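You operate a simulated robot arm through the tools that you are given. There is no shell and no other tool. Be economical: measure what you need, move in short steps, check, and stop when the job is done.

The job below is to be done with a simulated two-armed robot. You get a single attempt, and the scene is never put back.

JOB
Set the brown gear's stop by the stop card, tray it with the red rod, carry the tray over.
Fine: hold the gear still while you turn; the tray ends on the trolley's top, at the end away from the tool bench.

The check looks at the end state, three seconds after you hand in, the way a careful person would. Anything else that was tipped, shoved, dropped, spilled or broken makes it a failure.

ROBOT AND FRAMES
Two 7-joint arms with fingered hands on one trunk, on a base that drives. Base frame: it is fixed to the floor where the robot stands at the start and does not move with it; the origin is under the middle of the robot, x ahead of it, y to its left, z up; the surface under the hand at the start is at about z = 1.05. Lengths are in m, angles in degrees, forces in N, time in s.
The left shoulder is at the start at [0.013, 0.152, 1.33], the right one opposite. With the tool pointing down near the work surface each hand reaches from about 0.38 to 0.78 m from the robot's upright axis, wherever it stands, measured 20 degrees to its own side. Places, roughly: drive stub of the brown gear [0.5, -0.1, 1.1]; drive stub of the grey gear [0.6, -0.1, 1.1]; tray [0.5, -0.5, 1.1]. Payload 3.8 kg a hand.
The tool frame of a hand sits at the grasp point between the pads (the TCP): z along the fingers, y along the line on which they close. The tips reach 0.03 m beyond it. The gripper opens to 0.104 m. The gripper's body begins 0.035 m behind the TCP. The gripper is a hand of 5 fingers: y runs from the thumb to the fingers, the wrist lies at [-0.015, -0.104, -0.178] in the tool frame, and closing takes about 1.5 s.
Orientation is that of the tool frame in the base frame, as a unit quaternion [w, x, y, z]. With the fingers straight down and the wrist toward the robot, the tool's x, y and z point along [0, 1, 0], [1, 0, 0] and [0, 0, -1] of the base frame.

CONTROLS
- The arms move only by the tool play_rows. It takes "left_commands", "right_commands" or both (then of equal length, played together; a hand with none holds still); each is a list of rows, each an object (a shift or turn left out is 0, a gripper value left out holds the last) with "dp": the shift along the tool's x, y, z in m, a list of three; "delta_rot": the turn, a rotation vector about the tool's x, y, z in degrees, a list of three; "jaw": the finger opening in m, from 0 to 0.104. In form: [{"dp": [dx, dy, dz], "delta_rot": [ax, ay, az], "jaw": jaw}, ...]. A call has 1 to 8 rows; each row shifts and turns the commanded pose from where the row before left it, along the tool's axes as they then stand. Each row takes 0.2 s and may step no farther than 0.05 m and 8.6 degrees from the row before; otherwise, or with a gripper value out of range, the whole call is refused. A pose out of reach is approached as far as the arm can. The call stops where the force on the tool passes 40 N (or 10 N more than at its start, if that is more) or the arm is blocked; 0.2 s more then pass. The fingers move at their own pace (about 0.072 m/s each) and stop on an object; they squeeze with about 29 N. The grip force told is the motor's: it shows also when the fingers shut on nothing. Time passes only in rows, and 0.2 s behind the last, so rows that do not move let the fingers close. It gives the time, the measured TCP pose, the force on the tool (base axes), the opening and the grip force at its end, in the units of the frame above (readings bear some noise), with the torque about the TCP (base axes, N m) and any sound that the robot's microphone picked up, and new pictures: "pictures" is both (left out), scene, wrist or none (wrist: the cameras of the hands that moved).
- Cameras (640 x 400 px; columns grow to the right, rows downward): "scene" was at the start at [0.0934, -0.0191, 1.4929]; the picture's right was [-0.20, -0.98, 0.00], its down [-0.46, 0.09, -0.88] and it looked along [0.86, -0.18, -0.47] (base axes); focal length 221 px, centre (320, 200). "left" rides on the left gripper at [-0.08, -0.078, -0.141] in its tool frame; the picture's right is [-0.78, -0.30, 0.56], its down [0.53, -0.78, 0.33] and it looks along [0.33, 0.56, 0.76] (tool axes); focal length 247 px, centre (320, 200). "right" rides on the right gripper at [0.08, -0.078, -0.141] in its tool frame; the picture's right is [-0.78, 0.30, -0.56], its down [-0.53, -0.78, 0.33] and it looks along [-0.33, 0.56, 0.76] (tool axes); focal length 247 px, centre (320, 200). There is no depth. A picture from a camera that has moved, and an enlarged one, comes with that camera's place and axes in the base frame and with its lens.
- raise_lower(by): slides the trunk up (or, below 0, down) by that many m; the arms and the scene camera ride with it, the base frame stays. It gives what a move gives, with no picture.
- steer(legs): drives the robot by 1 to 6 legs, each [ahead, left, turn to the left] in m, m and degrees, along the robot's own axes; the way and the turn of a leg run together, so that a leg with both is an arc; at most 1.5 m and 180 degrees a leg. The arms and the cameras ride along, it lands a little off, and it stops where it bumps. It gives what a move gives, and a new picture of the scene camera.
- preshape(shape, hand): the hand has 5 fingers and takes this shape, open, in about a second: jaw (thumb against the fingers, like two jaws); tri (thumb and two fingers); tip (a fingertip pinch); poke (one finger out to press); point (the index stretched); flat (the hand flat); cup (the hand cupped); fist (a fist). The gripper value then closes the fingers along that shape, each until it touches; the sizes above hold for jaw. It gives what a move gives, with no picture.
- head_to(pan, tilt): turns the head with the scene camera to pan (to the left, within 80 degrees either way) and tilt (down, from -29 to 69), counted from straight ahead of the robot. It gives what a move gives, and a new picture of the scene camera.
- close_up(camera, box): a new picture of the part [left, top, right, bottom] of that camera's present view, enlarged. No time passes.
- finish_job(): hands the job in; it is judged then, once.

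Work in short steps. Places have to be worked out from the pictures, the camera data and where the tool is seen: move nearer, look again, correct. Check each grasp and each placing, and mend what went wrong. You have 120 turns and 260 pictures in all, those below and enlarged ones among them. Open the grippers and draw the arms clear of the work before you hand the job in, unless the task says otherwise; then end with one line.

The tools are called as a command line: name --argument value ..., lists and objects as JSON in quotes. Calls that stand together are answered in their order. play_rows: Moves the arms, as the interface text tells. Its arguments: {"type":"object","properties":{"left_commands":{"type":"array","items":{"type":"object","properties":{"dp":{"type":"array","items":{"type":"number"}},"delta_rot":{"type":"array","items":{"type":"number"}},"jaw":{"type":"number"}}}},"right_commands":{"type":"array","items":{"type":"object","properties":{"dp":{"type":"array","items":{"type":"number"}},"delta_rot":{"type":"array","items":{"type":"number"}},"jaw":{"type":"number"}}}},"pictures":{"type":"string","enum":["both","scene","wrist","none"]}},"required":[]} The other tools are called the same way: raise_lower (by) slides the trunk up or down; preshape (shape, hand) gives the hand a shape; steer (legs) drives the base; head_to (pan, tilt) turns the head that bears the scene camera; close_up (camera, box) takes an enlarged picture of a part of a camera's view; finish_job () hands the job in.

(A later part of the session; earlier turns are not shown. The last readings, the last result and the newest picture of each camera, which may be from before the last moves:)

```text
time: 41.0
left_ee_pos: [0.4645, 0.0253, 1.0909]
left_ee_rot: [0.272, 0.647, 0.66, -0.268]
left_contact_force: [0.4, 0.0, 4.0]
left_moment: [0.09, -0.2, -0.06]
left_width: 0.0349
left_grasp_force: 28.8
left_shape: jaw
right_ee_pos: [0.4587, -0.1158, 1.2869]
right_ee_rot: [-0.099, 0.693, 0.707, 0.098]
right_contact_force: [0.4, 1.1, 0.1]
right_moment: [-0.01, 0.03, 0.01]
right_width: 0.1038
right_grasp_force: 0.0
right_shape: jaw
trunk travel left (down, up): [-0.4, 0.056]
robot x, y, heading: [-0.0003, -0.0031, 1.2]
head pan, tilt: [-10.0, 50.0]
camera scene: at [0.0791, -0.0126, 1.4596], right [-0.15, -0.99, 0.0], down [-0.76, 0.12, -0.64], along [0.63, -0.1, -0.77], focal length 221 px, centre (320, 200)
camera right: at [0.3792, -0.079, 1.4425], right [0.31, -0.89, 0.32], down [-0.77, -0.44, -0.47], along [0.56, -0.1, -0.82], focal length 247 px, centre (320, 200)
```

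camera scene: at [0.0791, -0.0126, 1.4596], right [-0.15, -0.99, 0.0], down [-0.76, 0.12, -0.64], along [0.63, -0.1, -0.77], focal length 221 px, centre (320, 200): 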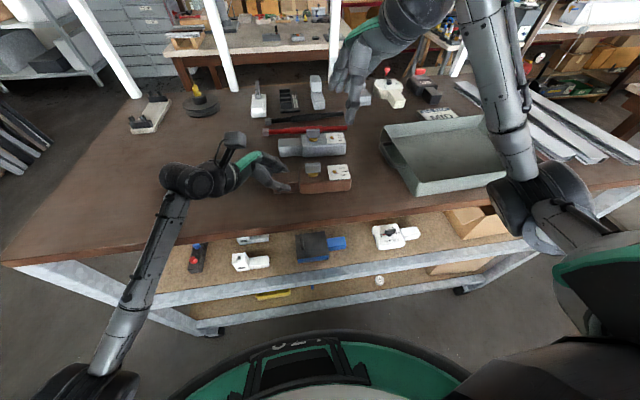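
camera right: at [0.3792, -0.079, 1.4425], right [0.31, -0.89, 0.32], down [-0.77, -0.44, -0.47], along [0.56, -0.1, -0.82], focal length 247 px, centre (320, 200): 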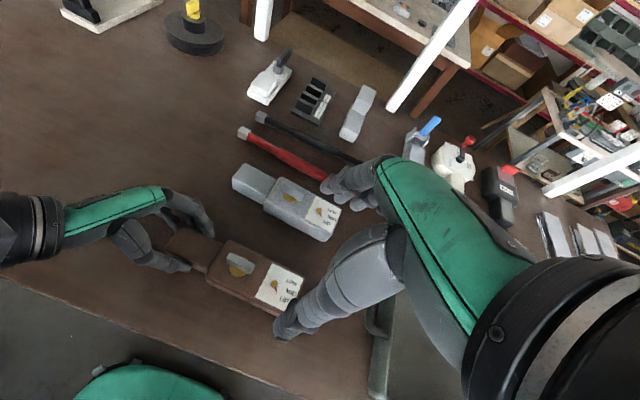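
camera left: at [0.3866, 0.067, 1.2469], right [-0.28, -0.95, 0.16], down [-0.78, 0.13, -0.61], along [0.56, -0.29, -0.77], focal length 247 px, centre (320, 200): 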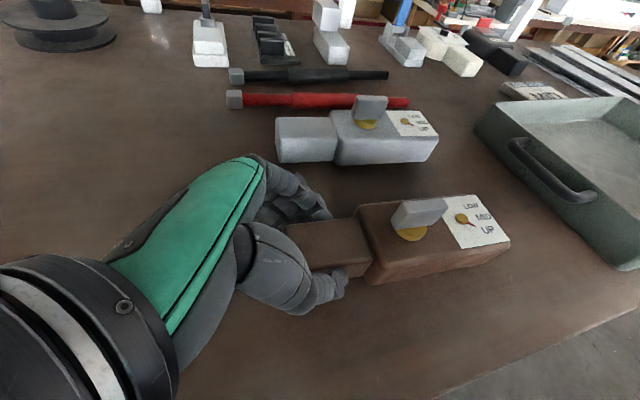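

Moving right hand to above the bar (z≈1.17), opening narrowed to 0.06.

play_rows --right_commands '[{"dp": [0.0083, 0.002, 0.043], "jaw": 0.06}, {"dp": [0.0083, 0.002, 0.043]}, {"dp": [0.0083, 0.002, 0.043]}, {}]' --pictures "both"

close_up --camera "scene" --box '[230, 80, 390, 210]'

close_up --camera "left" --box '[260, 120, 540, 310]'

```text
time: 42.0
left_ee_pos: [0.4647, 0.0252, 1.0902]
left_ee_rot: [0.273, 0.647, 0.659, -0.268]
left_contact_force: [0.5, 0.2, 3.7]
left_moment: [0.11, -0.19, 0.02]
left_width: 0.0348
left_grasp_force: 28.9
left_shape: jaw
right_ee_pos: [0.4627, -0.0547, 1.1671]
right_ee_rot: [-0.099, 0.694, 0.707, 0.098]
right_contact_force: [-0.4, -1.0, -0.1]
right_moment: [-0.01, 0.0, 0.01]
right_width: 0.0604
right_grasp_force: 0.1
right_shape: jaw
trunk travel left (down, up): [-0.4, 0.056]
robot x, y, heading: [-0.0024, -0.0001, 1.0]
head pan, tilt: [-10.0, 50.0]
camera scene: at [0.0792, -0.0123, 1.4596], right [-0.15, -0.99, 0.0], down [-0.76, 0.12, -0.64], along [0.63, -0.1, -0.77], focal length 221 px, centre (320, 200)
camera right: at [0.3843, -0.0183, 1.3253], right [0.31, -0.89, 0.32], down [-0.77, -0.44, -0.47], along [0.56, -0.1, -0.82], focal length 247 px, centre (320, 200)
```

scene: 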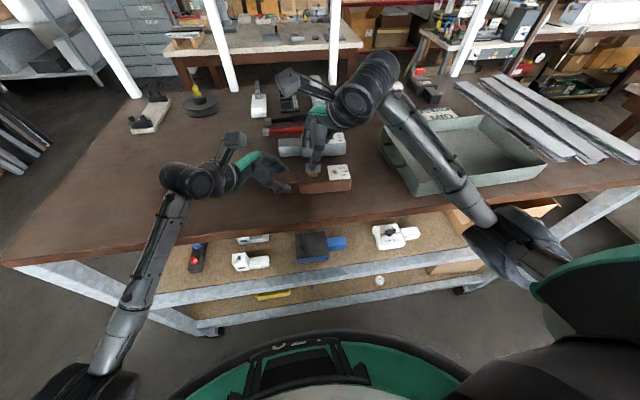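
right: 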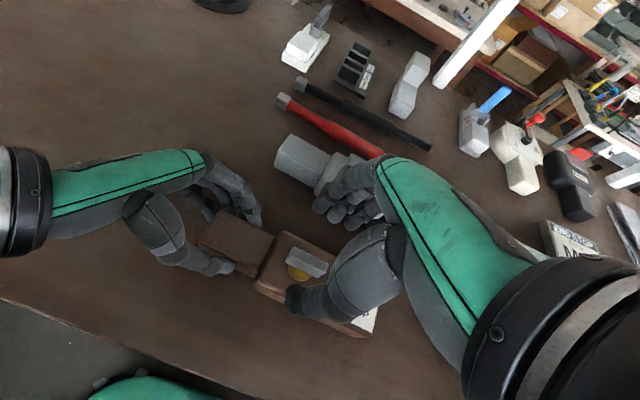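

```text
3.08 times, centred on (310, 145) of scene
camera zoom: at [0.0792, -0.0123, 1.4596], right [-0.15, -0.99, 0.0], down [-0.76, 0.12, -0.64], along [0.63, -0.1, -0.77], focal length 679 px, centre (351, 369)
```

zoom: 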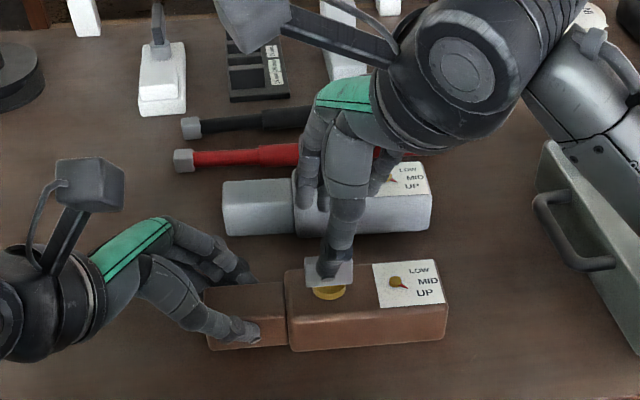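

```text
2.11 times, centred on (400, 215) of left
camera zoom: at [0.3866, 0.0673, 1.2469], right [-0.28, -0.95, 0.15], down [-0.78, 0.13, -0.61], along [0.56, -0.29, -0.77], focal length 520 px, centre (152, 168)
```

zoom: 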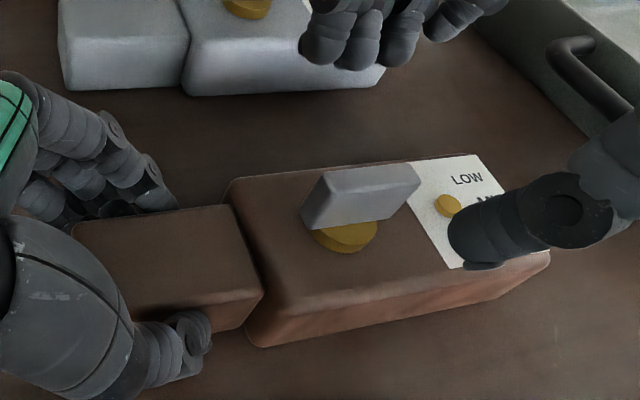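

Alignment projected from the TCP fits the bar. Lower 0.04 m straight down.

play_rows --right_commands '[{"dp": [-0.006, 0.0, 0.02]}, {"dp": [-0.006, 0.0, 0.02]}, {}]' --pictures "wrist"

close_up --camera "scene" --box '[230, 80, 390, 210]'

close_up --camera "left" --box '[260, 120, 540, 310]'

```text
time: 42.8
left_ee_pos: [0.4652, 0.0252, 1.0914]
left_ee_rot: [0.273, 0.647, 0.66, -0.268]
left_contact_force: [0.3, 1.3, 3.5]
left_moment: [0.13, -0.22, 0.02]
left_width: 0.0346
left_grasp_force: 29.1
left_shape: jaw
right_ee_pos: [0.4625, -0.0556, 1.1254]
right_ee_rot: [-0.099, 0.694, 0.707, 0.097]
right_contact_force: [0.2, -1.1, 0.9]
right_moment: [0.03, 0.03, -0.01]
right_width: 0.0604
right_grasp_force: 0.0
right_shape: jaw
trunk travel left (down, up): [-0.4, 0.056]
robot x, y, heading: [0.0012, -0.0, 1.1]
head pan, tilt: [-10.0, 50.0]
camera right: at [0.3854, -0.0186, 1.2826], right [0.31, -0.89, 0.32], down [-0.77, -0.44, -0.47], along [0.56, -0.1, -0.82], focal length 247 px, centre (320, 200)
```

right: 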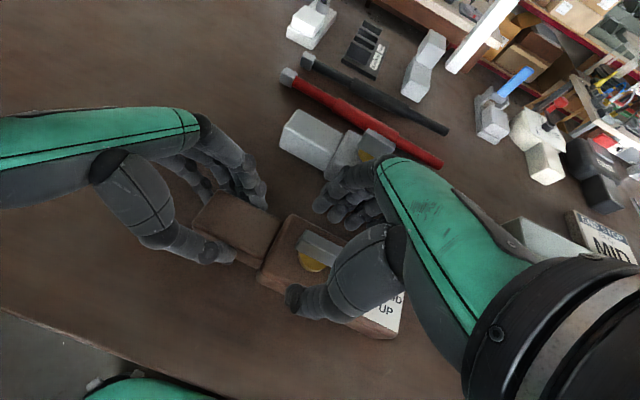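

```text
3.08 times, centred on (310, 145) of scene
camera zoom: at [0.0793, -0.0121, 1.4596], right [-0.15, -0.99, 0.0], down [-0.76, 0.12, -0.64], along [0.63, -0.1, -0.77], focal length 679 px, centre (351, 369)
```

zoom: 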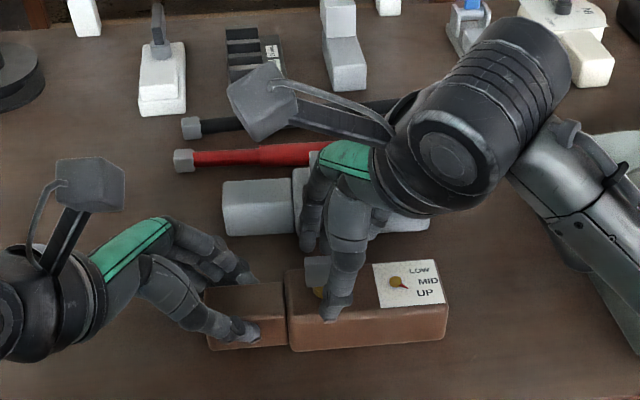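

```text
2.11 times, centred on (400, 215) of left
camera zoom: at [0.3866, 0.0674, 1.2469], right [-0.28, -0.95, 0.16], down [-0.78, 0.13, -0.61], along [0.56, -0.29, -0.77], focal length 520 px, centre (152, 168)
```

zoom: 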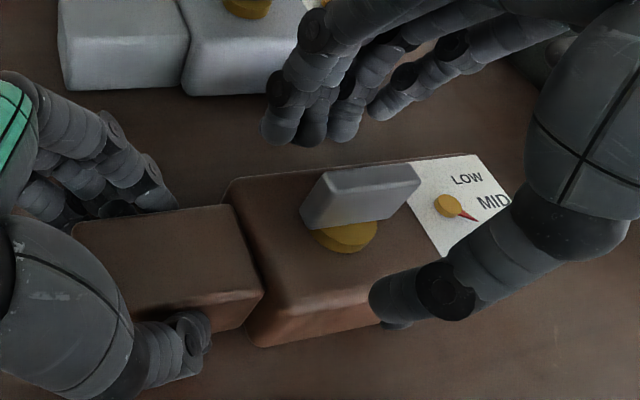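

Fingers straddle the bar without contact. Close the right hand.

play_rows --right_commands '[{"jaw": 0.035}, {}, {"jaw": 0.02}, {}, {"jaw": 0.0}, {}, {}]' --pictures "wrist"

close_up --camera "scene" --box '[230, 80, 390, 210]'

close_up --camera "left" --box '[260, 120, 540, 310]'

```text
time: 44.4
left_ee_pos: [0.4654, 0.0248, 1.0904]
left_ee_rot: [0.274, 0.647, 0.659, -0.268]
left_contact_force: [2.1, 1.2, 2.9]
left_moment: [0.13, -0.21, 0.01]
left_width: 0.0349
left_grasp_force: 28.8
left_shape: jaw
right_ee_pos: [0.4642, -0.0559, 1.1252]
right_ee_rot: [-0.099, 0.694, 0.706, 0.097]
right_contact_force: [-0.2, -1.3, 3.5]
right_moment: [-0.02, 0.17, 0.01]
right_width: 0.0093
right_grasp_force: 29.0
right_shape: jaw
trunk travel left (down, up): [-0.4, 0.056]
robot x, y, heading: [0.0034, -0.0017, 0.9]
head pan, tilt: [-10.0, 50.0]
camera right: at [0.3852, -0.0187, 1.2832], right [0.31, -0.89, 0.32], down [-0.77, -0.44, -0.47], along [0.56, -0.1, -0.82], focal length 247 px, centre (320, 200)
```

right: 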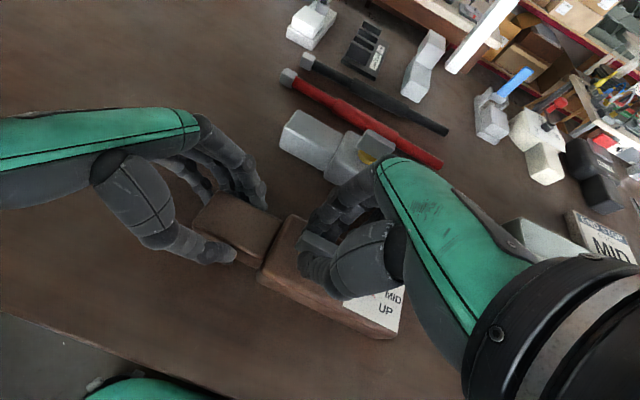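

```text
3.08 times, centred on (310, 145) of scene
camera zoom: at [0.0791, -0.0122, 1.4596], right [-0.15, -0.99, 0.0], down [-0.76, 0.12, -0.64], along [0.63, -0.1, -0.77], focal length 679 px, centre (351, 369)
```

zoom: 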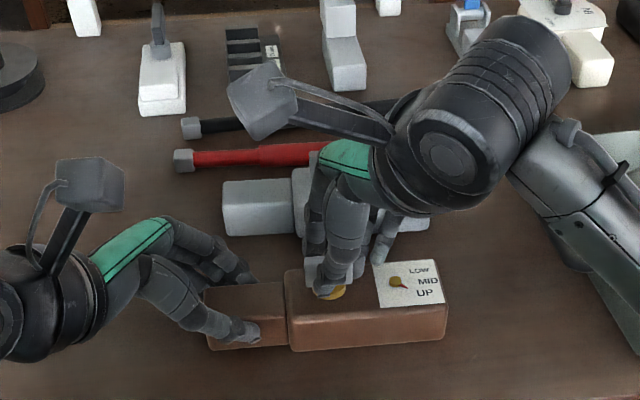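

```text
2.11 times, centred on (400, 215) of left
camera zoom: at [0.3865, 0.0674, 1.247], right [-0.28, -0.95, 0.16], down [-0.78, 0.13, -0.61], along [0.56, -0.29, -0.77], focal length 520 px, centre (152, 168)
```

zoom: 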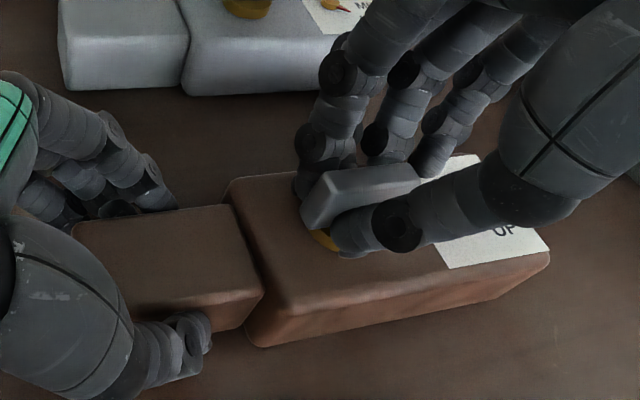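

Bar is gripped. Try a small +8° turn (counterclockwise from above) about the vertical and watch the pointer.

play_rows --right_commands '[{"delta_rot": [1.1, 0, -3.85]}, {"delta_rot": [1.1, 0, -3.85]}, {}]' --pictures "none"

close_up --camera "scene" --box '[270, 130, 370, 200]'

```text
time: 45.2
left_ee_pos: [0.4659, 0.0258, 1.0904]
left_ee_rot: [0.274, 0.647, 0.66, -0.267]
left_contact_force: [-1.3, 1.2, 5.7]
left_moment: [0.15, -0.22, 0.0]
left_width: 0.0347
left_grasp_force: 28.6
left_shape: jaw
right_ee_pos: [0.463, -0.0557, 1.1258]
right_ee_rot: [-0.107, 0.642, 0.754, 0.09]
right_contact_force: [2.4, -1.2, 0.4]
right_moment: [-0.05, 0.0, -0.09]
right_width: 0.0091
right_grasp_force: 29.2
right_shape: jaw
trunk travel left (down, up): [-0.4, 0.056]
robot x, y, heading: [-0.0039, 0.0005, 1.1]
head pan, tilt: [-10.0, 50.0]
```

```text
5.71 times, centred on (320, 165) of scene
camera zoom: at [0.0795, -0.0121, 1.4595], right [-0.15, -0.99, 0.0], down [-0.76, 0.12, -0.64], along [0.63, -0.1, -0.77], focal length 1262 px, centre (320, 400)
```

zoom: 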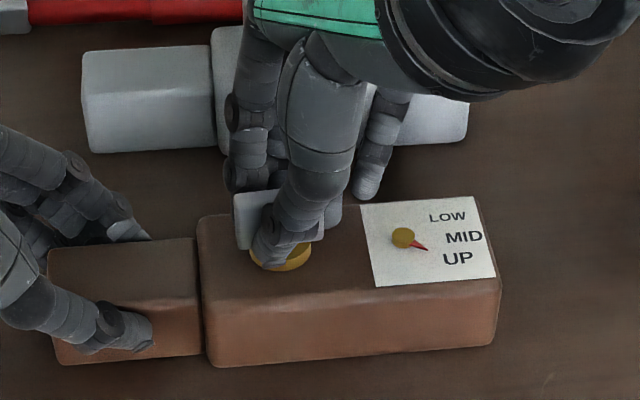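

Pointer moved slightly toward MID, the gear stayed still. Continue +10°.

play_rows --right_commands '[{"delta_rot": [1.38, 0, -4.8]}, {"delta_rot": [1.38, 0, -4.8]}, {}]' --pictures "none"

close_up --camera "scene" --box '[270, 130, 370, 200]'

```text
time: 46.0
left_ee_pos: [0.4652, 0.0241, 1.0923]
left_ee_rot: [0.273, 0.647, 0.659, -0.269]
left_contact_force: [-2.3, 1.1, 6.0]
left_moment: [0.02, -0.14, -0.11]
left_width: 0.0347
left_grasp_force: 29.7
left_shape: jaw
right_ee_pos: [0.4633, -0.0564, 1.1262]
right_ee_rot: [-0.113, 0.574, 0.807, 0.08]
right_contact_force: [2.8, 1.0, -1.5]
right_moment: [-0.03, -0.05, -0.09]
right_width: 0.0086
right_grasp_force: 29.1
right_shape: jaw
trunk travel left (down, up): [-0.4, 0.056]
robot x, y, heading: [-0.001, 0.0, 1.3]
head pan, tilt: [-10.0, 50.0]
```

```text
5.71 times, centred on (320, 165) of scene
camera zoom: at [0.0796, -0.0122, 1.4595], right [-0.15, -0.99, 0.0], down [-0.76, 0.12, -0.64], along [0.63, -0.1, -0.77], focal length 1262 px, centre (320, 400)
```

zoom: 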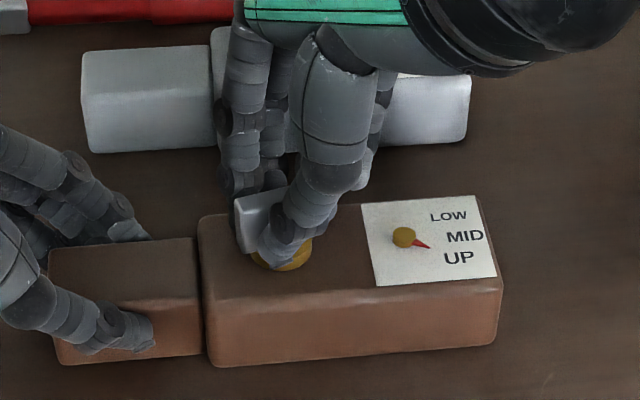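

Pointer moves about half the bar's angle; it needs roughly 50° more of bar turn. Continue +24°.

play_rows --right_commands '[{"delta_rot": [1.66, 0, -5.77]}, {"delta_rot": [1.66, 0, -5.77]}, {"delta_rot": [1.66, 0, -5.77]}, {"delta_rot": [1.66, 0, -5.77]}, {}]' --pictures "scene"

close_up --camera "scene" --box '[270, 130, 370, 200]'

```text
time: 47.2
left_ee_pos: [0.4654, 0.0259, 1.0901]
left_ee_rot: [0.273, 0.647, 0.66, -0.267]
left_contact_force: [-2.7, -3.4, 7.7]
left_moment: [0.0, -0.14, -0.16]
left_width: 0.0347
left_grasp_force: 29.4
left_shape: jaw
right_ee_pos: [0.4623, -0.0567, 1.1274]
right_ee_rot: [-0.127, 0.393, 0.909, 0.055]
right_contact_force: [5.1, 5.0, 0.5]
right_moment: [0.09, -0.1, -0.08]
right_width: 0.0086
right_grasp_force: 28.9
right_shape: jaw
trunk travel left (down, up): [-0.4, 0.056]
robot x, y, heading: [-0.0012, -0.0002, 1.3]
head pan, tilt: [-10.0, 50.0]
camera scene: at [0.0796, -0.0123, 1.4595], right [-0.15, -0.99, 0.0], down [-0.76, 0.12, -0.64], along [0.63, -0.1, -0.77], focal length 221 px, centre (320, 200)
```

scene: 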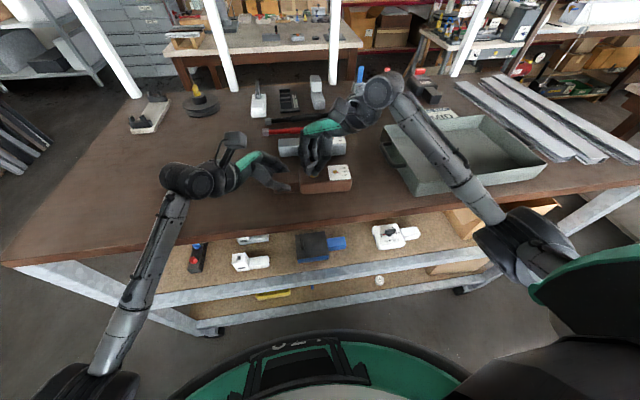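

```text
5.71 times, centred on (320, 165) of scene
camera zoom: at [0.0796, -0.0123, 1.4595], right [-0.15, -0.99, 0.0], down [-0.76, 0.12, -0.64], along [0.63, -0.1, -0.77], focal length 1262 px, centre (320, 400)
```

zoom: 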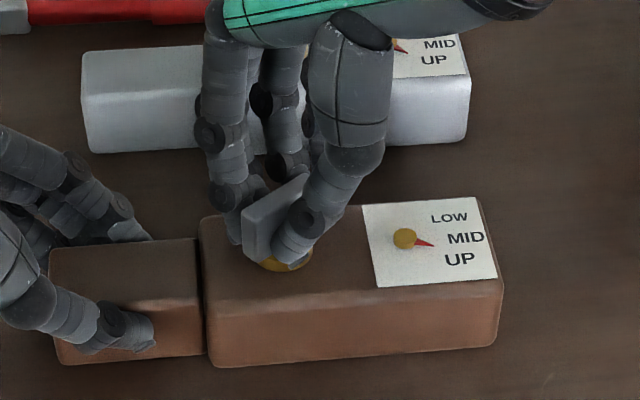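

Pointer now ~14° apparent with MID direction at about −4°; ~45–50° more bar turn needed. Continue +24°.

play_rows --right_commands '[{"delta_rot": [1.66, 0, -5.77]}, {"delta_rot": [1.66, 0, -5.77]}, {"delta_rot": [1.66, 0, -5.77]}, {"delta_rot": [1.66, 0, -5.77]}, {}]' --pictures "none"

close_up --camera "scene" --box '[270, 130, 370, 200]'

close_up --camera "left" --box '[260, 120, 540, 310]'

```text
time: 48.4
left_ee_pos: [0.4647, 0.0248, 1.0908]
left_ee_rot: [0.272, 0.647, 0.66, -0.267]
left_contact_force: [-2.8, -7.8, 5.2]
left_moment: [-0.08, -0.16, -0.2]
left_width: 0.0345
left_grasp_force: 29.2
left_shape: jaw
right_ee_pos: [0.4641, -0.0571, 1.1269]
right_ee_rot: [-0.136, 0.196, 0.971, 0.027]
right_contact_force: [3.7, 8.6, -0.4]
right_moment: [0.18, -0.08, -0.1]
right_width: 0.0086
right_grasp_force: 28.7
right_shape: jaw
trunk travel left (down, up): [-0.4, 0.056]
robot x, y, heading: [-0.003, 0.0001, 0.9]
head pan, tilt: [-10.0, 50.0]
```

```text
5.71 times, centred on (320, 165) of scene
camera zoom: at [0.0794, -0.0123, 1.4596], right [-0.15, -0.99, 0.0], down [-0.76, 0.12, -0.64], along [0.63, -0.1, -0.77], focal length 1262 px, centre (320, 400)
```

zoom: 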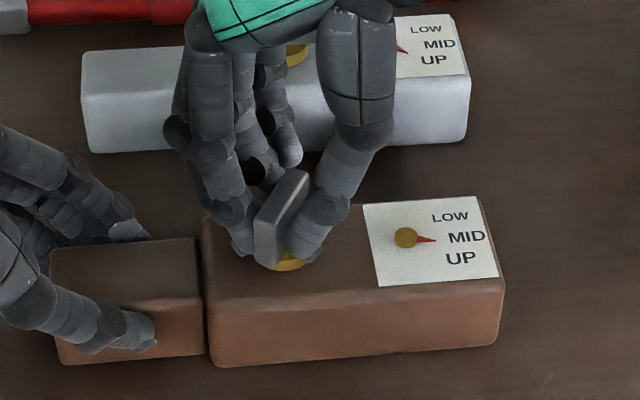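

```text
2.11 times, centred on (400, 215) of left
camera zoom: at [0.3866, 0.0671, 1.2469], right [-0.28, -0.95, 0.16], down [-0.78, 0.13, -0.61], along [0.56, -0.29, -0.77], focal length 520 px, centre (152, 168)
```

zoom: 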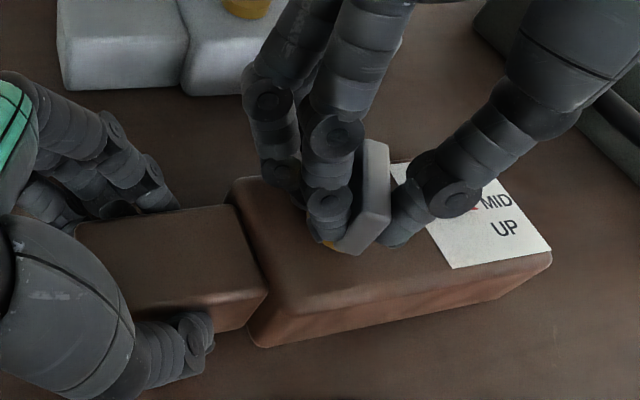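

Pointer at ~5.5°, target ≈ −4.5°. Turn +18° more with a 3 mm shift to relieve the side force.

play_rows --right_commands '[{"dp": [0.001, 0.0028, 0], "delta_rot": [1.66, 0, -5.77]}, {"delta_rot": [1.66, 0, -5.77]}, {"delta_rot": [1.66, 0, -5.77]}, {}]' --pictures "none"

close_up --camera "scene" --box '[310, 150, 370, 190]'

```text
time: 49.4
left_ee_pos: [0.4653, 0.0252, 1.0894]
left_ee_rot: [0.273, 0.647, 0.66, -0.267]
left_contact_force: [-3.6, 0.9, 6.1]
left_moment: [0.06, -0.09, -0.19]
left_width: 0.0344
left_grasp_force: 29.1
left_shape: jaw
right_ee_pos: [0.4639, -0.0541, 1.127]
right_ee_rot: [-0.139, 0.041, 0.989, 0.005]
right_contact_force: [3.1, -1.6, 0.2]
right_moment: [-0.14, -0.09, -0.09]
right_width: 0.0078
right_grasp_force: 29.0
right_shape: jaw
trunk travel left (down, up): [-0.4, 0.056]
robot x, y, heading: [0.0022, -0.0001, 1.2]
head pan, tilt: [-10.0, 50.0]
```

```text
10.00 times, centred on (340, 170) of scene
camera zoom: at [0.0794, -0.0127, 1.4595], right [-0.15, -0.99, 0.0], down [-0.76, 0.12, -0.64], along [0.63, -0.1, -0.77], focal length 2208 px, centre (120, 500)
```

zoom: 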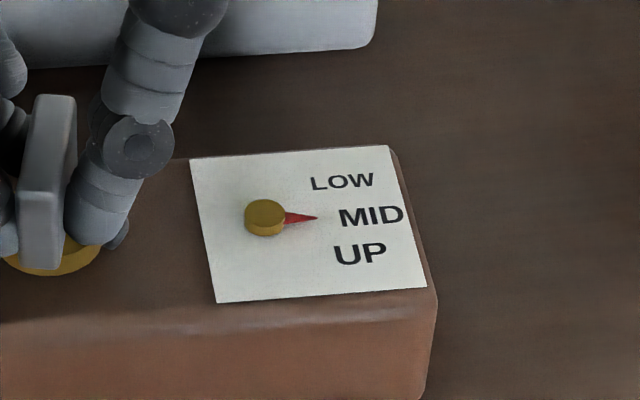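

Pointer is practically on MID; add a final +3°.

play_rows --right_commands '[{"delta_rot": [0.83, 0, -2.88]}, {}]' --pictures "none"

close_up --camera "scene" --box '[322, 158, 358, 182]'

```text
time: 50.0
left_ee_pos: [0.4654, 0.0252, 1.0901]
left_ee_rot: [0.274, 0.646, 0.66, -0.268]
left_contact_force: [-3.4, 1.8, 4.9]
left_moment: [0.07, -0.09, -0.17]
left_width: 0.0344
left_grasp_force: 29.2
left_shape: jaw
right_ee_pos: [0.464, -0.0535, 1.1258]
right_ee_rot: [-0.139, 0.015, 0.99, 0.001]
right_contact_force: [2.9, -1.5, -1.3]
right_moment: [-0.15, -0.08, -0.09]
right_width: 0.008
right_grasp_force: 29.3
right_shape: jaw
trunk travel left (down, up): [-0.4, 0.056]
robot x, y, heading: [0.003, 0.0005, 1.4]
head pan, tilt: [-10.0, 50.0]
```

```text
16.00 times, centred on (340, 170) of scene
camera zoom: at [0.0795, -0.0125, 1.4595], right [-0.15, -0.99, 0.0], down [-0.76, 0.12, -0.64], along [0.63, -0.1, -0.77], focal length 3533 px, centre (0, 680)
```

zoom: 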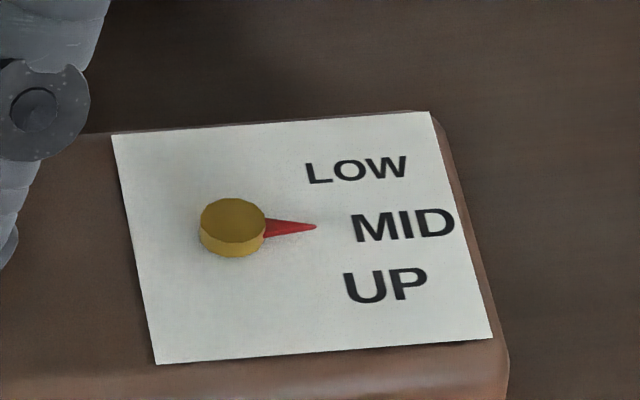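

Pointer is on MID. Release the bar: open and lift straight up.

play_rows --right_commands '[{"jaw": 0.05}, {}, {}, {"dp": [0.0083, 0, -0.029]}, {"dp": [0.011, 0, -0.0385]}, {"dp": [0.011, 0, -0.0385]}, {"dp": [0.011, 0, -0.0385]}, {}]' --pictures "scene"

close_up --camera "scene" --box '[310, 150, 370, 190]'

```text
time: 51.8
left_ee_pos: [0.4648, 0.0256, 1.0913]
left_ee_rot: [0.274, 0.646, 0.66, -0.268]
left_contact_force: [1.3, -0.2, 3.7]
left_moment: [0.11, -0.21, 0.02]
left_width: 0.0345
left_grasp_force: 28.5
left_shape: jaw
right_ee_pos: [0.4613, -0.0539, 1.2791]
right_ee_rot: [-0.141, 0.016, 0.99, 0.002]
right_contact_force: [-0.2, 0.2, -0.4]
right_moment: [-0.01, 0.01, 0.0]
right_width: 0.0495
right_grasp_force: 0.1
right_shape: jaw
trunk travel left (down, up): [-0.4, 0.056]
robot x, y, heading: [0.0001, 0.0029, 0.9]
head pan, tilt: [-10.0, 50.0]
camera scene: at [0.0793, -0.0123, 1.4595], right [-0.15, -0.99, 0.0], down [-0.76, 0.12, -0.64], along [0.63, -0.1, -0.77], focal length 221 px, centre (320, 200)
```

scene: 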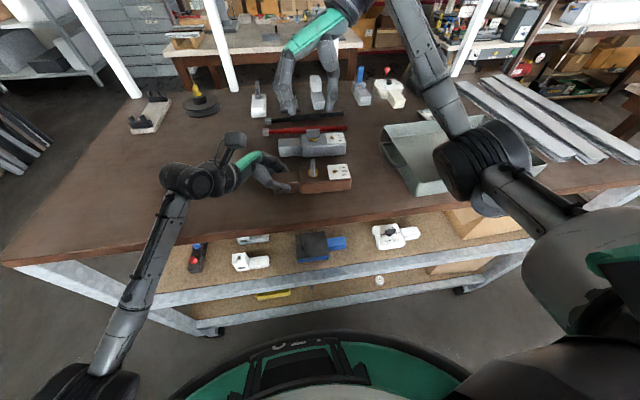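

```text
10.00 times, centred on (340, 170) of scene
camera zoom: at [0.0793, -0.0123, 1.4595], right [-0.15, -0.99, 0.0], down [-0.76, 0.12, -0.64], along [0.63, -0.1, -0.77], focal length 2208 px, centre (120, 500)
```

zoom: 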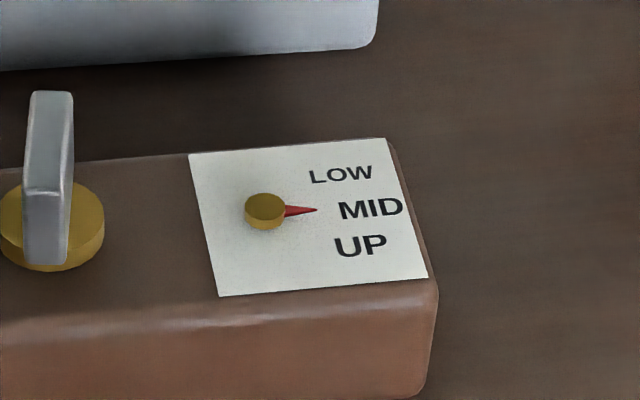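

The setting held after release. Now bring the right hand away to the right and rotate it back to standard orientation, to regrasp the gear body from above.

play_rows --right_commands '[{"dp": [0, -0.045, 0], "jaw": 0.09}, {"dp": [0, -0.045, 0]}, {"dp": [0, -0.045, 0]}, {"dp": [0, -0.045, 0], "delta_rot": [-2.2, 0, 7.7]}, {"delta_rot": [-2.2, 0, 7.7]}, {"delta_rot": [-2.2, 0, 7.7]}, {"delta_rot": [-2.2, 0, 7.7]}, {"delta_rot": [-2.2, 0, 7.7]}]' --pictures "none"

play_rows --right_commands '[{"delta_rot": [-2.2, 0, 7.7]}, {"delta_rot": [-2.2, 0, 7.7]}, {"delta_rot": [-2.2, 0, 7.7]}, {"delta_rot": [-2.2, 0, 7.7]}, {"delta_rot": [-2.2, 0, 7.7]}, {"delta_rot": [-2.2, 0, 7.7]}, {"delta_rot": [0, -8, 0]}, {"delta_rot": [0, -8, 0]}]' --pictures "both"

```text
time: 53.6
left_ee_pos: [0.4652, 0.024, 1.0902]
left_ee_rot: [0.273, 0.647, 0.66, -0.268]
left_contact_force: [0.0, 0.2, 3.4]
left_moment: [0.05, -0.17, -0.04]
left_width: 0.0347
left_grasp_force: 28.8
left_shape: jaw
right_ee_pos: [0.4574, -0.2321, 1.2774]
right_ee_rot: [-0.13, 0.355, 0.924, 0.049]
right_contact_force: [-0.4, -0.1, -0.3]
right_moment: [0.02, 0.01, 0.02]
right_width: 0.0901
right_grasp_force: 0.1
right_shape: jaw
trunk travel left (down, up): [-0.4, 0.056]
robot x, y, heading: [-0.0014, 0.0005, 1.1]
head pan, tilt: [-10.0, 50.0]
```

```text
time: 55.4
left_ee_pos: [0.4658, 0.0257, 1.0905]
left_ee_rot: [0.273, 0.647, 0.66, -0.268]
left_contact_force: [-0.6, -1.8, 3.4]
left_moment: [0.03, -0.13, -0.05]
left_width: 0.0347
left_grasp_force: 28.9
left_shape: jaw
right_ee_pos: [0.4568, -0.2329, 1.2771]
right_ee_rot: [0.001, 0.707, 0.707, -0.002]
right_contact_force: [0.5, 0.1, 0.1]
right_moment: [0.0, 0.01, 0.01]
right_width: 0.0896
right_grasp_force: 0.0
right_shape: jaw
trunk travel left (down, up): [-0.4, 0.056]
robot x, y, heading: [0.0003, -0.0005, 1.1]
head pan, tilt: [-10.0, 50.0]
camera scene: at [0.0794, -0.0122, 1.4596], right [-0.15, -0.99, 0.0], down [-0.76, 0.12, -0.64], along [0.63, -0.1, -0.77], focal length 221 px, centre (320, 200)
camera right: at [0.3801, -0.1525, 1.4181], right [0.3, -0.77, 0.56], down [-0.78, -0.54, -0.33], along [0.55, -0.34, -0.76], focal length 247 px, centre (320, 200)
```

scene: 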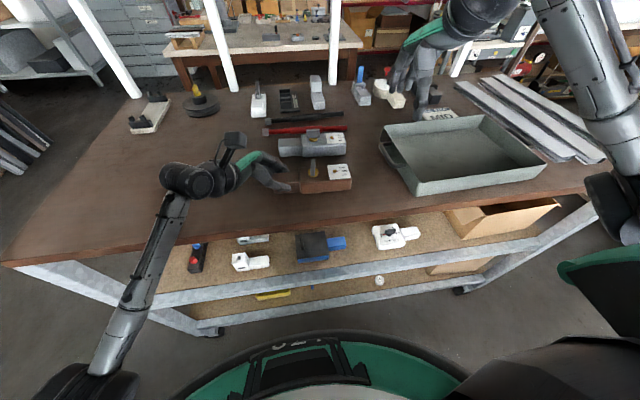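
right: 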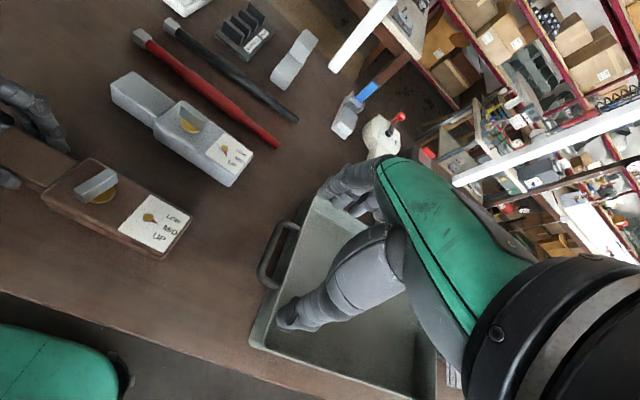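

Now release the tail with the left hand and retreat along its axis.

play_rows --left_commands '[{"jaw": 0.06}, {"jaw": 0.085}, {}, {"dp": [0, 0, -0.03]}, {"dp": [0, 0, -0.045]}, {"dp": [-0.02, 0, -0.045]}, {"dp": [0, 0, -0.045]}, {"dp": [0, 0, -0.04]}]' --pictures "both"

close_up --camera "scene" --box '[250, 100, 370, 210]'

close_up --camera "scene" --box '[370, 90, 560, 210]'

```text
time: 57.2
left_ee_pos: [0.4624, 0.1556, 1.2511]
left_ee_rot: [0.274, 0.647, 0.659, -0.269]
left_contact_force: [-0.1, 0.1, -1.4]
left_moment: [0.01, 0.03, 0.0]
left_width: 0.0849
left_grasp_force: 0.0
left_shape: jaw
right_ee_pos: [0.4586, -0.2324, 1.2789]
right_ee_rot: [0.001, 0.707, 0.707, -0.001]
right_contact_force: [0.4, -0.6, -0.8]
right_moment: [0.0, 0.01, 0.0]
right_width: 0.0898
right_grasp_force: 0.1
right_shape: jaw
trunk travel left (down, up): [-0.4, 0.056]
robot x, y, heading: [-0.0002, -0.002, 1.1]
head pan, tilt: [-10.0, 50.0]
camera scene: at [0.0793, -0.011, 1.4596], right [-0.15, -0.99, 0.0], down [-0.76, 0.12, -0.64], along [0.63, -0.1, -0.77], focal length 221 px, centre (320, 200)
camera left: at [0.3839, 0.1973, 1.4077], right [-0.28, -0.95, 0.16], down [-0.78, 0.13, -0.61], along [0.56, -0.29, -0.77], focal length 247 px, centre (320, 200)
```

scene: 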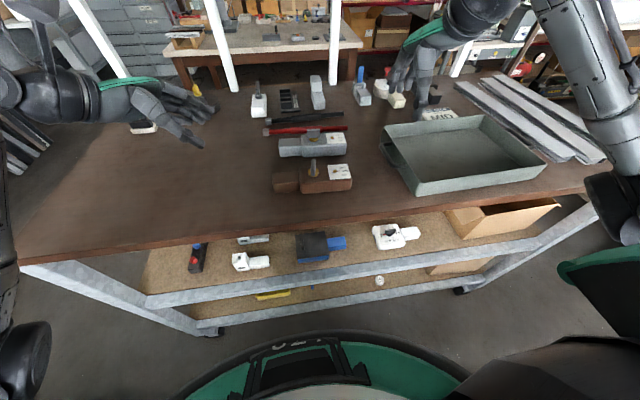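
left: 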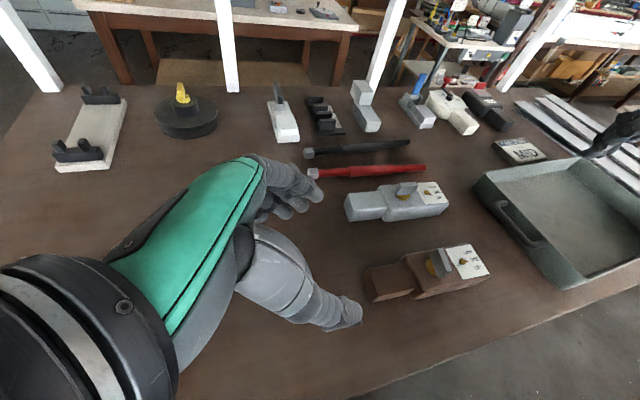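

```text
3.64 times, centred on (310, 155) of scene
camera zoom: at [0.0793, -0.011, 1.4596], right [-0.15, -0.99, 0.0], down [-0.76, 0.12, -0.64], along [0.63, -0.1, -0.77], focal length 803 px, centre (356, 364)
```

zoom: 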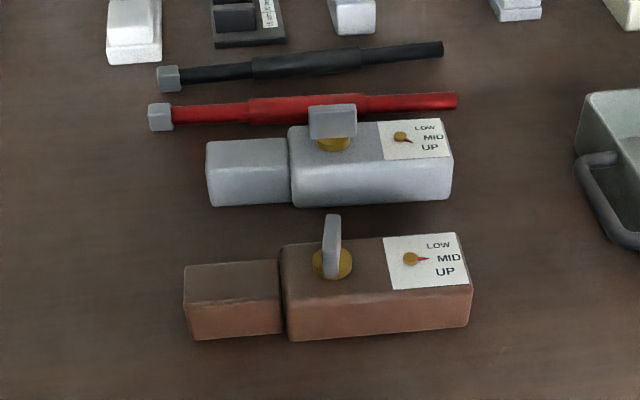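

```text
3.33 times, centred on (465, 150) of scene
camera zoom: at [0.0793, -0.011, 1.4596], right [-0.15, -0.99, 0.0], down [-0.76, 0.12, -0.64], along [0.63, -0.1, -0.77], focal length 736 px, centre (-163, 367)
```

zoom: 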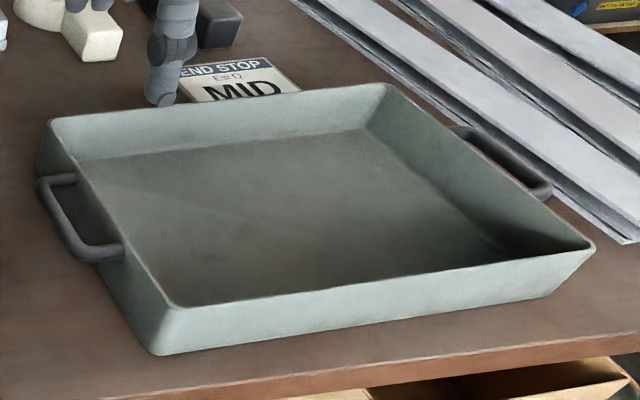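

Gear stands freely with pointer at MID. Tray rim ≈ x 0.39–0.63, y −0.29…−0.625, handles at y≈−0.26 and −0.655. I move the right hand over the gear body at y≈−0.09.

play_rows --right_commands '[{"dp": [0.0356, 0.0005, 0.03]}, {"dp": [0.0356, 0.0005, 0.03]}, {"dp": [0.0356, 0.0005, 0.03]}, {"dp": [0.0356, 0.0005, 0.03]}, {}]' --pictures "both"

close_up --camera "left" --box '[330, 170, 530, 320]'

```text
time: 58.4
left_ee_pos: [0.4626, 0.1533, 1.2511]
left_ee_rot: [0.273, 0.647, 0.66, -0.267]
left_contact_force: [0.5, -0.3, -0.4]
left_moment: [-0.02, 0.01, 0.04]
left_width: 0.085
left_grasp_force: 0.0
left_shape: jaw
right_ee_pos: [0.4588, -0.0889, 1.1553]
right_ee_rot: [0.0, 0.706, 0.708, -0.001]
right_contact_force: [0.2, -0.4, -0.7]
right_moment: [0.0, 0.0, 0.0]
right_width: 0.0899
right_grasp_force: 0.0
right_shape: jaw
trunk travel left (down, up): [-0.4, 0.056]
robot x, y, heading: [0.0046, 0.0031, 1.1]
head pan, tilt: [-10.0, 50.0]
camera scene: at [0.0796, -0.0125, 1.4596], right [-0.15, -0.99, 0.0], down [-0.76, 0.12, -0.64], along [0.63, -0.1, -0.77], focal length 221 px, centre (320, 200)
camera right: at [0.3817, -0.0095, 1.2968], right [0.3, -0.78, 0.56], down [-0.78, -0.54, -0.33], along [0.55, -0.33, -0.76], focal length 247 px, centre (320, 200)
```

scene: 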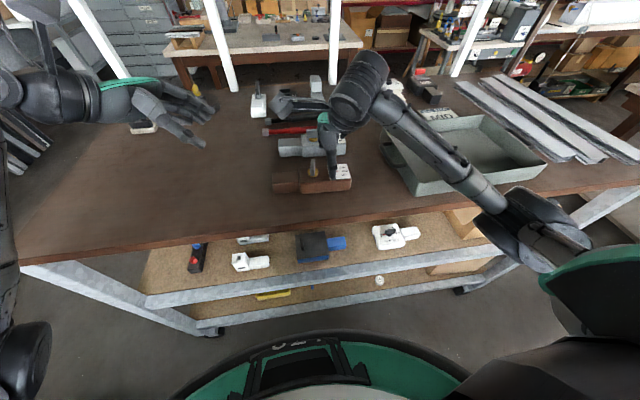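
right: 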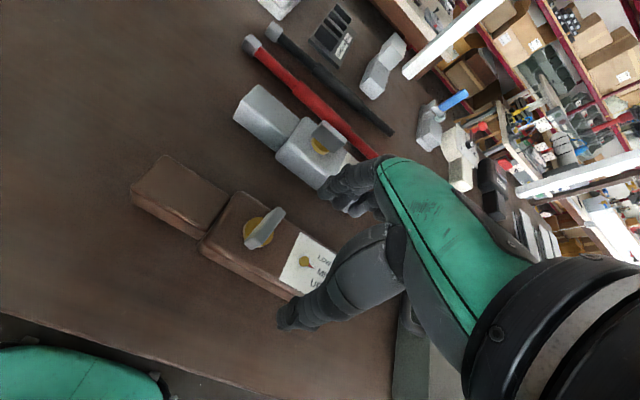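

```text
2.67 times, centred on (430, 245) of left
camera zoom: at [0.3843, 0.1956, 1.4073], right [-0.28, -0.95, 0.16], down [-0.78, 0.13, -0.61], along [0.56, -0.29, -0.77], focal length 659 px, centre (27, 80)
```

zoom: 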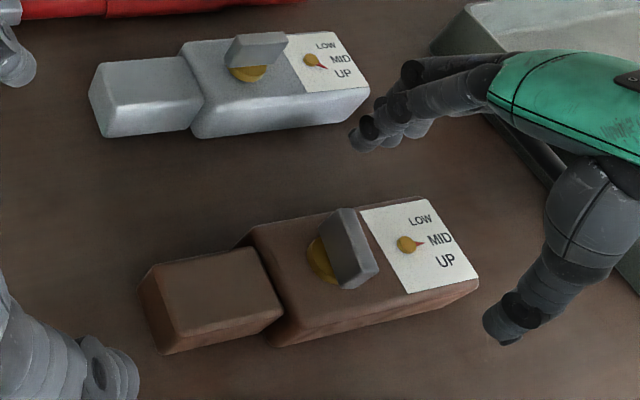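

Aligned. Lower to z≈1.09 and look before closing.

play_rows --right_commands '[{"dp": [0, 0.001, 0.025]}, {"dp": [0, 0, 0.022]}, {"dp": [0, 0, 0.018]}, {}]' --pictures "wrist"

close_up --camera "left" --box '[330, 170, 530, 320]'

close_up --camera "scene" --box '[250, 100, 370, 210]'

```text
time: 59.4
left_ee_pos: [0.4625, 0.1537, 1.2517]
left_ee_rot: [0.273, 0.647, 0.659, -0.268]
left_contact_force: [-1.0, 0.0, -0.2]
left_moment: [0.02, 0.01, 0.04]
left_width: 0.085
left_grasp_force: 0.1
left_shape: jaw
right_ee_pos: [0.4608, -0.0915, 1.0946]
right_ee_rot: [0.0, 0.706, 0.708, -0.002]
right_contact_force: [-0.6, 0.3, -0.3]
right_moment: [0.0, 0.01, -0.01]
right_width: 0.0899
right_grasp_force: 0.0
right_shape: jaw
trunk travel left (down, up): [-0.4, 0.056]
robot x, y, heading: [-0.0036, -0.0024, 1.4]
head pan, tilt: [-10.0, 50.0]
camera right: at [0.3834, -0.011, 1.234], right [0.3, -0.77, 0.56], down [-0.78, -0.54, -0.33], along [0.56, -0.34, -0.76], focal length 247 px, centre (320, 200)
```

right: 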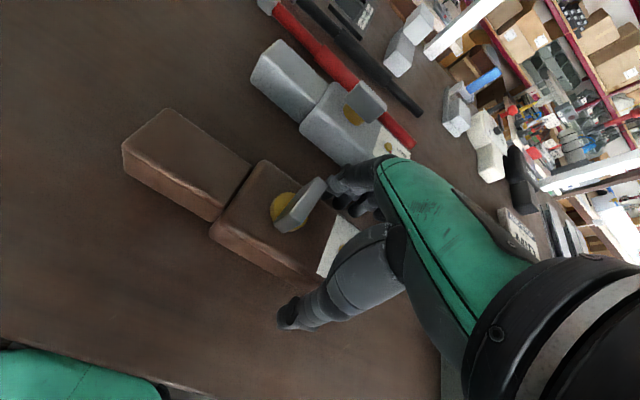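

```text
2.67 times, centred on (430, 245) of left
camera zoom: at [0.3845, 0.1959, 1.4072], right [-0.28, -0.95, 0.16], down [-0.78, 0.13, -0.61], along [0.56, -0.29, -0.77], focal length 659 px, centre (27, 80)
```

zoom: 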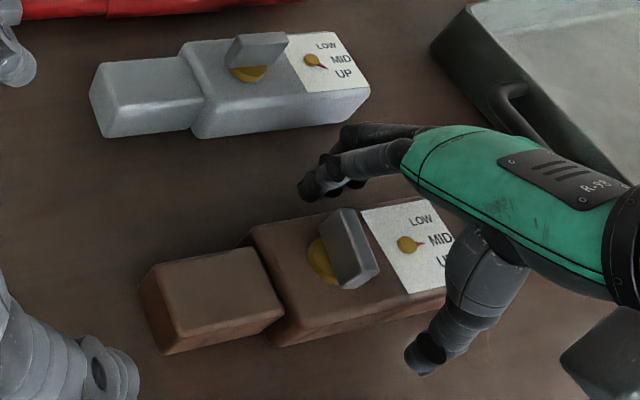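

```text
3.64 times, centred on (310, 155) of scene
camera zoom: at [0.0798, -0.0121, 1.4595], right [-0.15, -0.99, 0.0], down [-0.76, 0.12, -0.64], along [0.63, -0.1, -0.77], focal length 803 px, centre (356, 364)
```

zoom: 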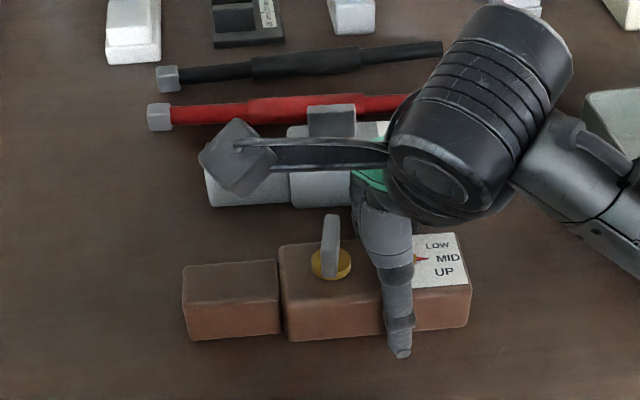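

Clear; shift 8 mm toward the gear's centre, then close.

play_rows --right_commands '[{"dp": [0.008, 0, 0.002]}, {"jaw": 0.065}, {}, {"jaw": 0.045}, {}, {"jaw": 0.0}, {}, {}]' --pictures "wrist"

close_up --camera "left" --box '[330, 170, 530, 320]'

```text
time: 61.2
left_ee_pos: [0.4627, 0.1527, 1.2509]
left_ee_rot: [0.272, 0.647, 0.66, -0.267]
left_contact_force: [-0.3, 0.4, 0.6]
left_moment: [-0.01, 0.01, -0.01]
left_width: 0.0849
left_grasp_force: 0.1
left_shape: jaw
right_ee_pos: [0.4612, -0.0828, 1.091]
right_ee_rot: [0.0, 0.706, 0.708, -0.001]
right_contact_force: [-0.2, -0.3, -0.3]
right_moment: [0.01, 0.05, 0.02]
right_width: 0.0537
right_grasp_force: 29.1
right_shape: jaw
trunk travel left (down, up): [-0.4, 0.056]
robot x, y, heading: [0.0031, 0.0039, 1.1]
head pan, tilt: [-10.0, 50.0]
camera right: at [0.3832, -0.0027, 1.2315], right [0.3, -0.77, 0.56], down [-0.78, -0.54, -0.33], along [0.55, -0.34, -0.76], focal length 247 px, centre (320, 200)
```

right: 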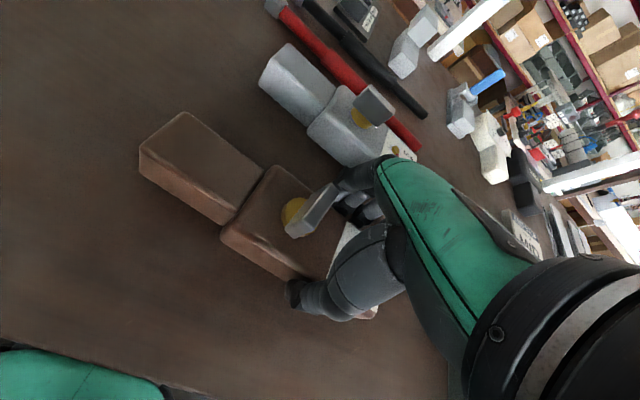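

```text
2.67 times, centred on (430, 245) of left
camera zoom: at [0.3846, 0.1957, 1.4072], right [-0.28, -0.95, 0.16], down [-0.78, 0.13, -0.61], along [0.56, -0.29, -0.77], focal length 659 px, centre (27, 80)
```

zoom: 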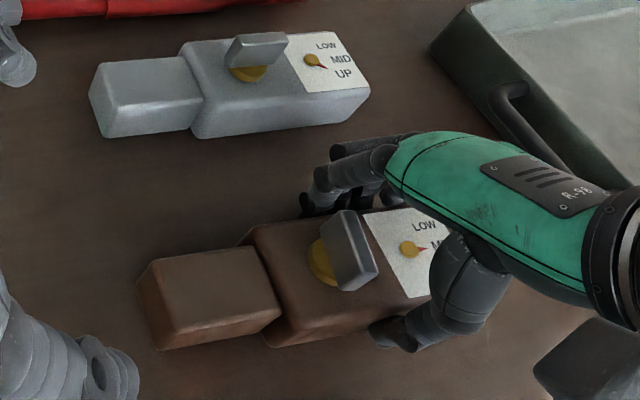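

Gripped (0.054 m), bar and pointer untouched. Lift 0.1 m and check.

play_rows --right_commands '[{"dp": [0, 0, -0.01]}, {"dp": [0, 0, -0.02]}, {"dp": [0, 0, -0.03]}, {"dp": [0, 0, -0.04]}, {"dp": [0, 0, -0.03]}, {}]' --pictures "both"

close_up --camera "left" --box '[330, 100, 530, 250]'

```text
time: 62.6
left_ee_pos: [0.4629, 0.1527, 1.2508]
left_ee_rot: [0.273, 0.646, 0.66, -0.269]
left_contact_force: [-0.1, -0.8, 0.6]
left_moment: [0.0, 0.02, -0.01]
left_width: 0.0848
left_grasp_force: 0.1
left_shape: jaw
right_ee_pos: [0.4629, -0.082, 1.2201]
right_ee_rot: [0.0, 0.707, 0.707, -0.002]
right_contact_force: [-0.7, -0.3, -3.5]
right_moment: [-0.12, 0.02, 0.01]
right_width: 0.0537
right_grasp_force: 28.7
right_shape: jaw
trunk travel left (down, up): [-0.4, 0.056]
robot x, y, heading: [0.0008, 0.0009, 1.1]
head pan, tilt: [-10.0, 50.0]
camera scene: at [0.0801, -0.0128, 1.4595], right [-0.15, -0.99, 0.0], down [-0.76, 0.12, -0.64], along [0.63, -0.1, -0.77], focal length 221 px, centre (320, 200)
camera right: at [0.3852, -0.0012, 1.3615], right [0.3, -0.77, 0.56], down [-0.78, -0.54, -0.33], along [0.55, -0.33, -0.76], focal length 247 px, centre (320, 200)
```

scene: 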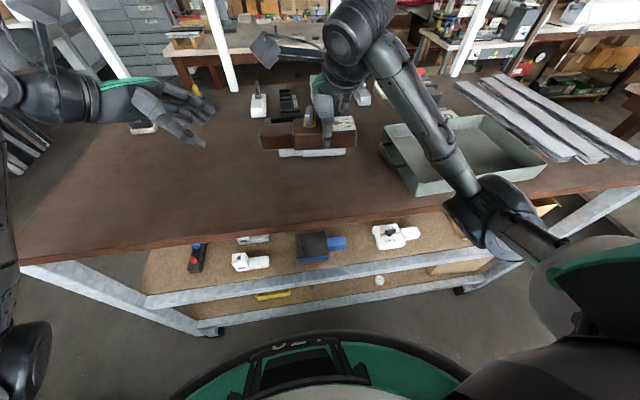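
right: 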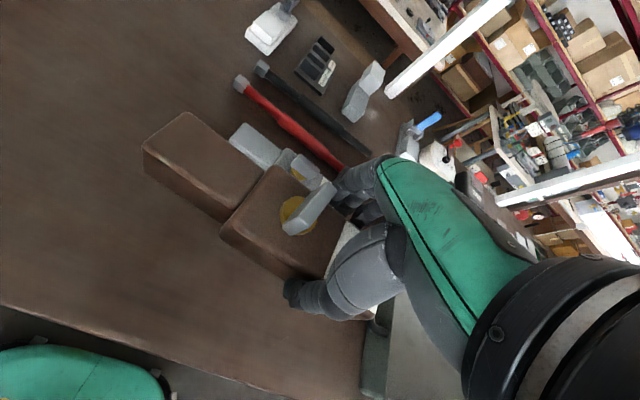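

```text
2.67 times, centred on (430, 175) of left
camera zoom: at [0.3848, 0.1952, 1.4072], right [-0.28, -0.95, 0.15], down [-0.78, 0.13, -0.61], along [0.56, -0.29, -0.77], focal length 659 px, centre (27, 267)
```

zoom: 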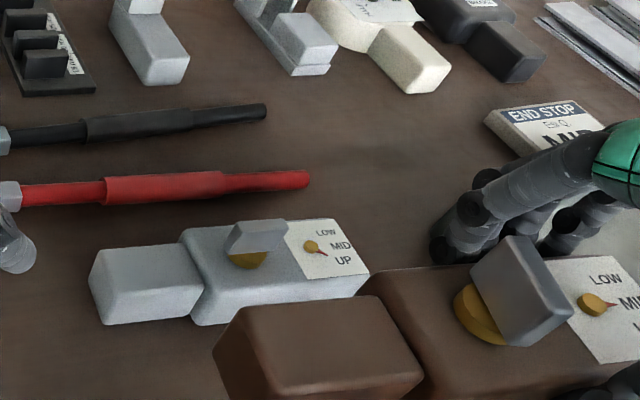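

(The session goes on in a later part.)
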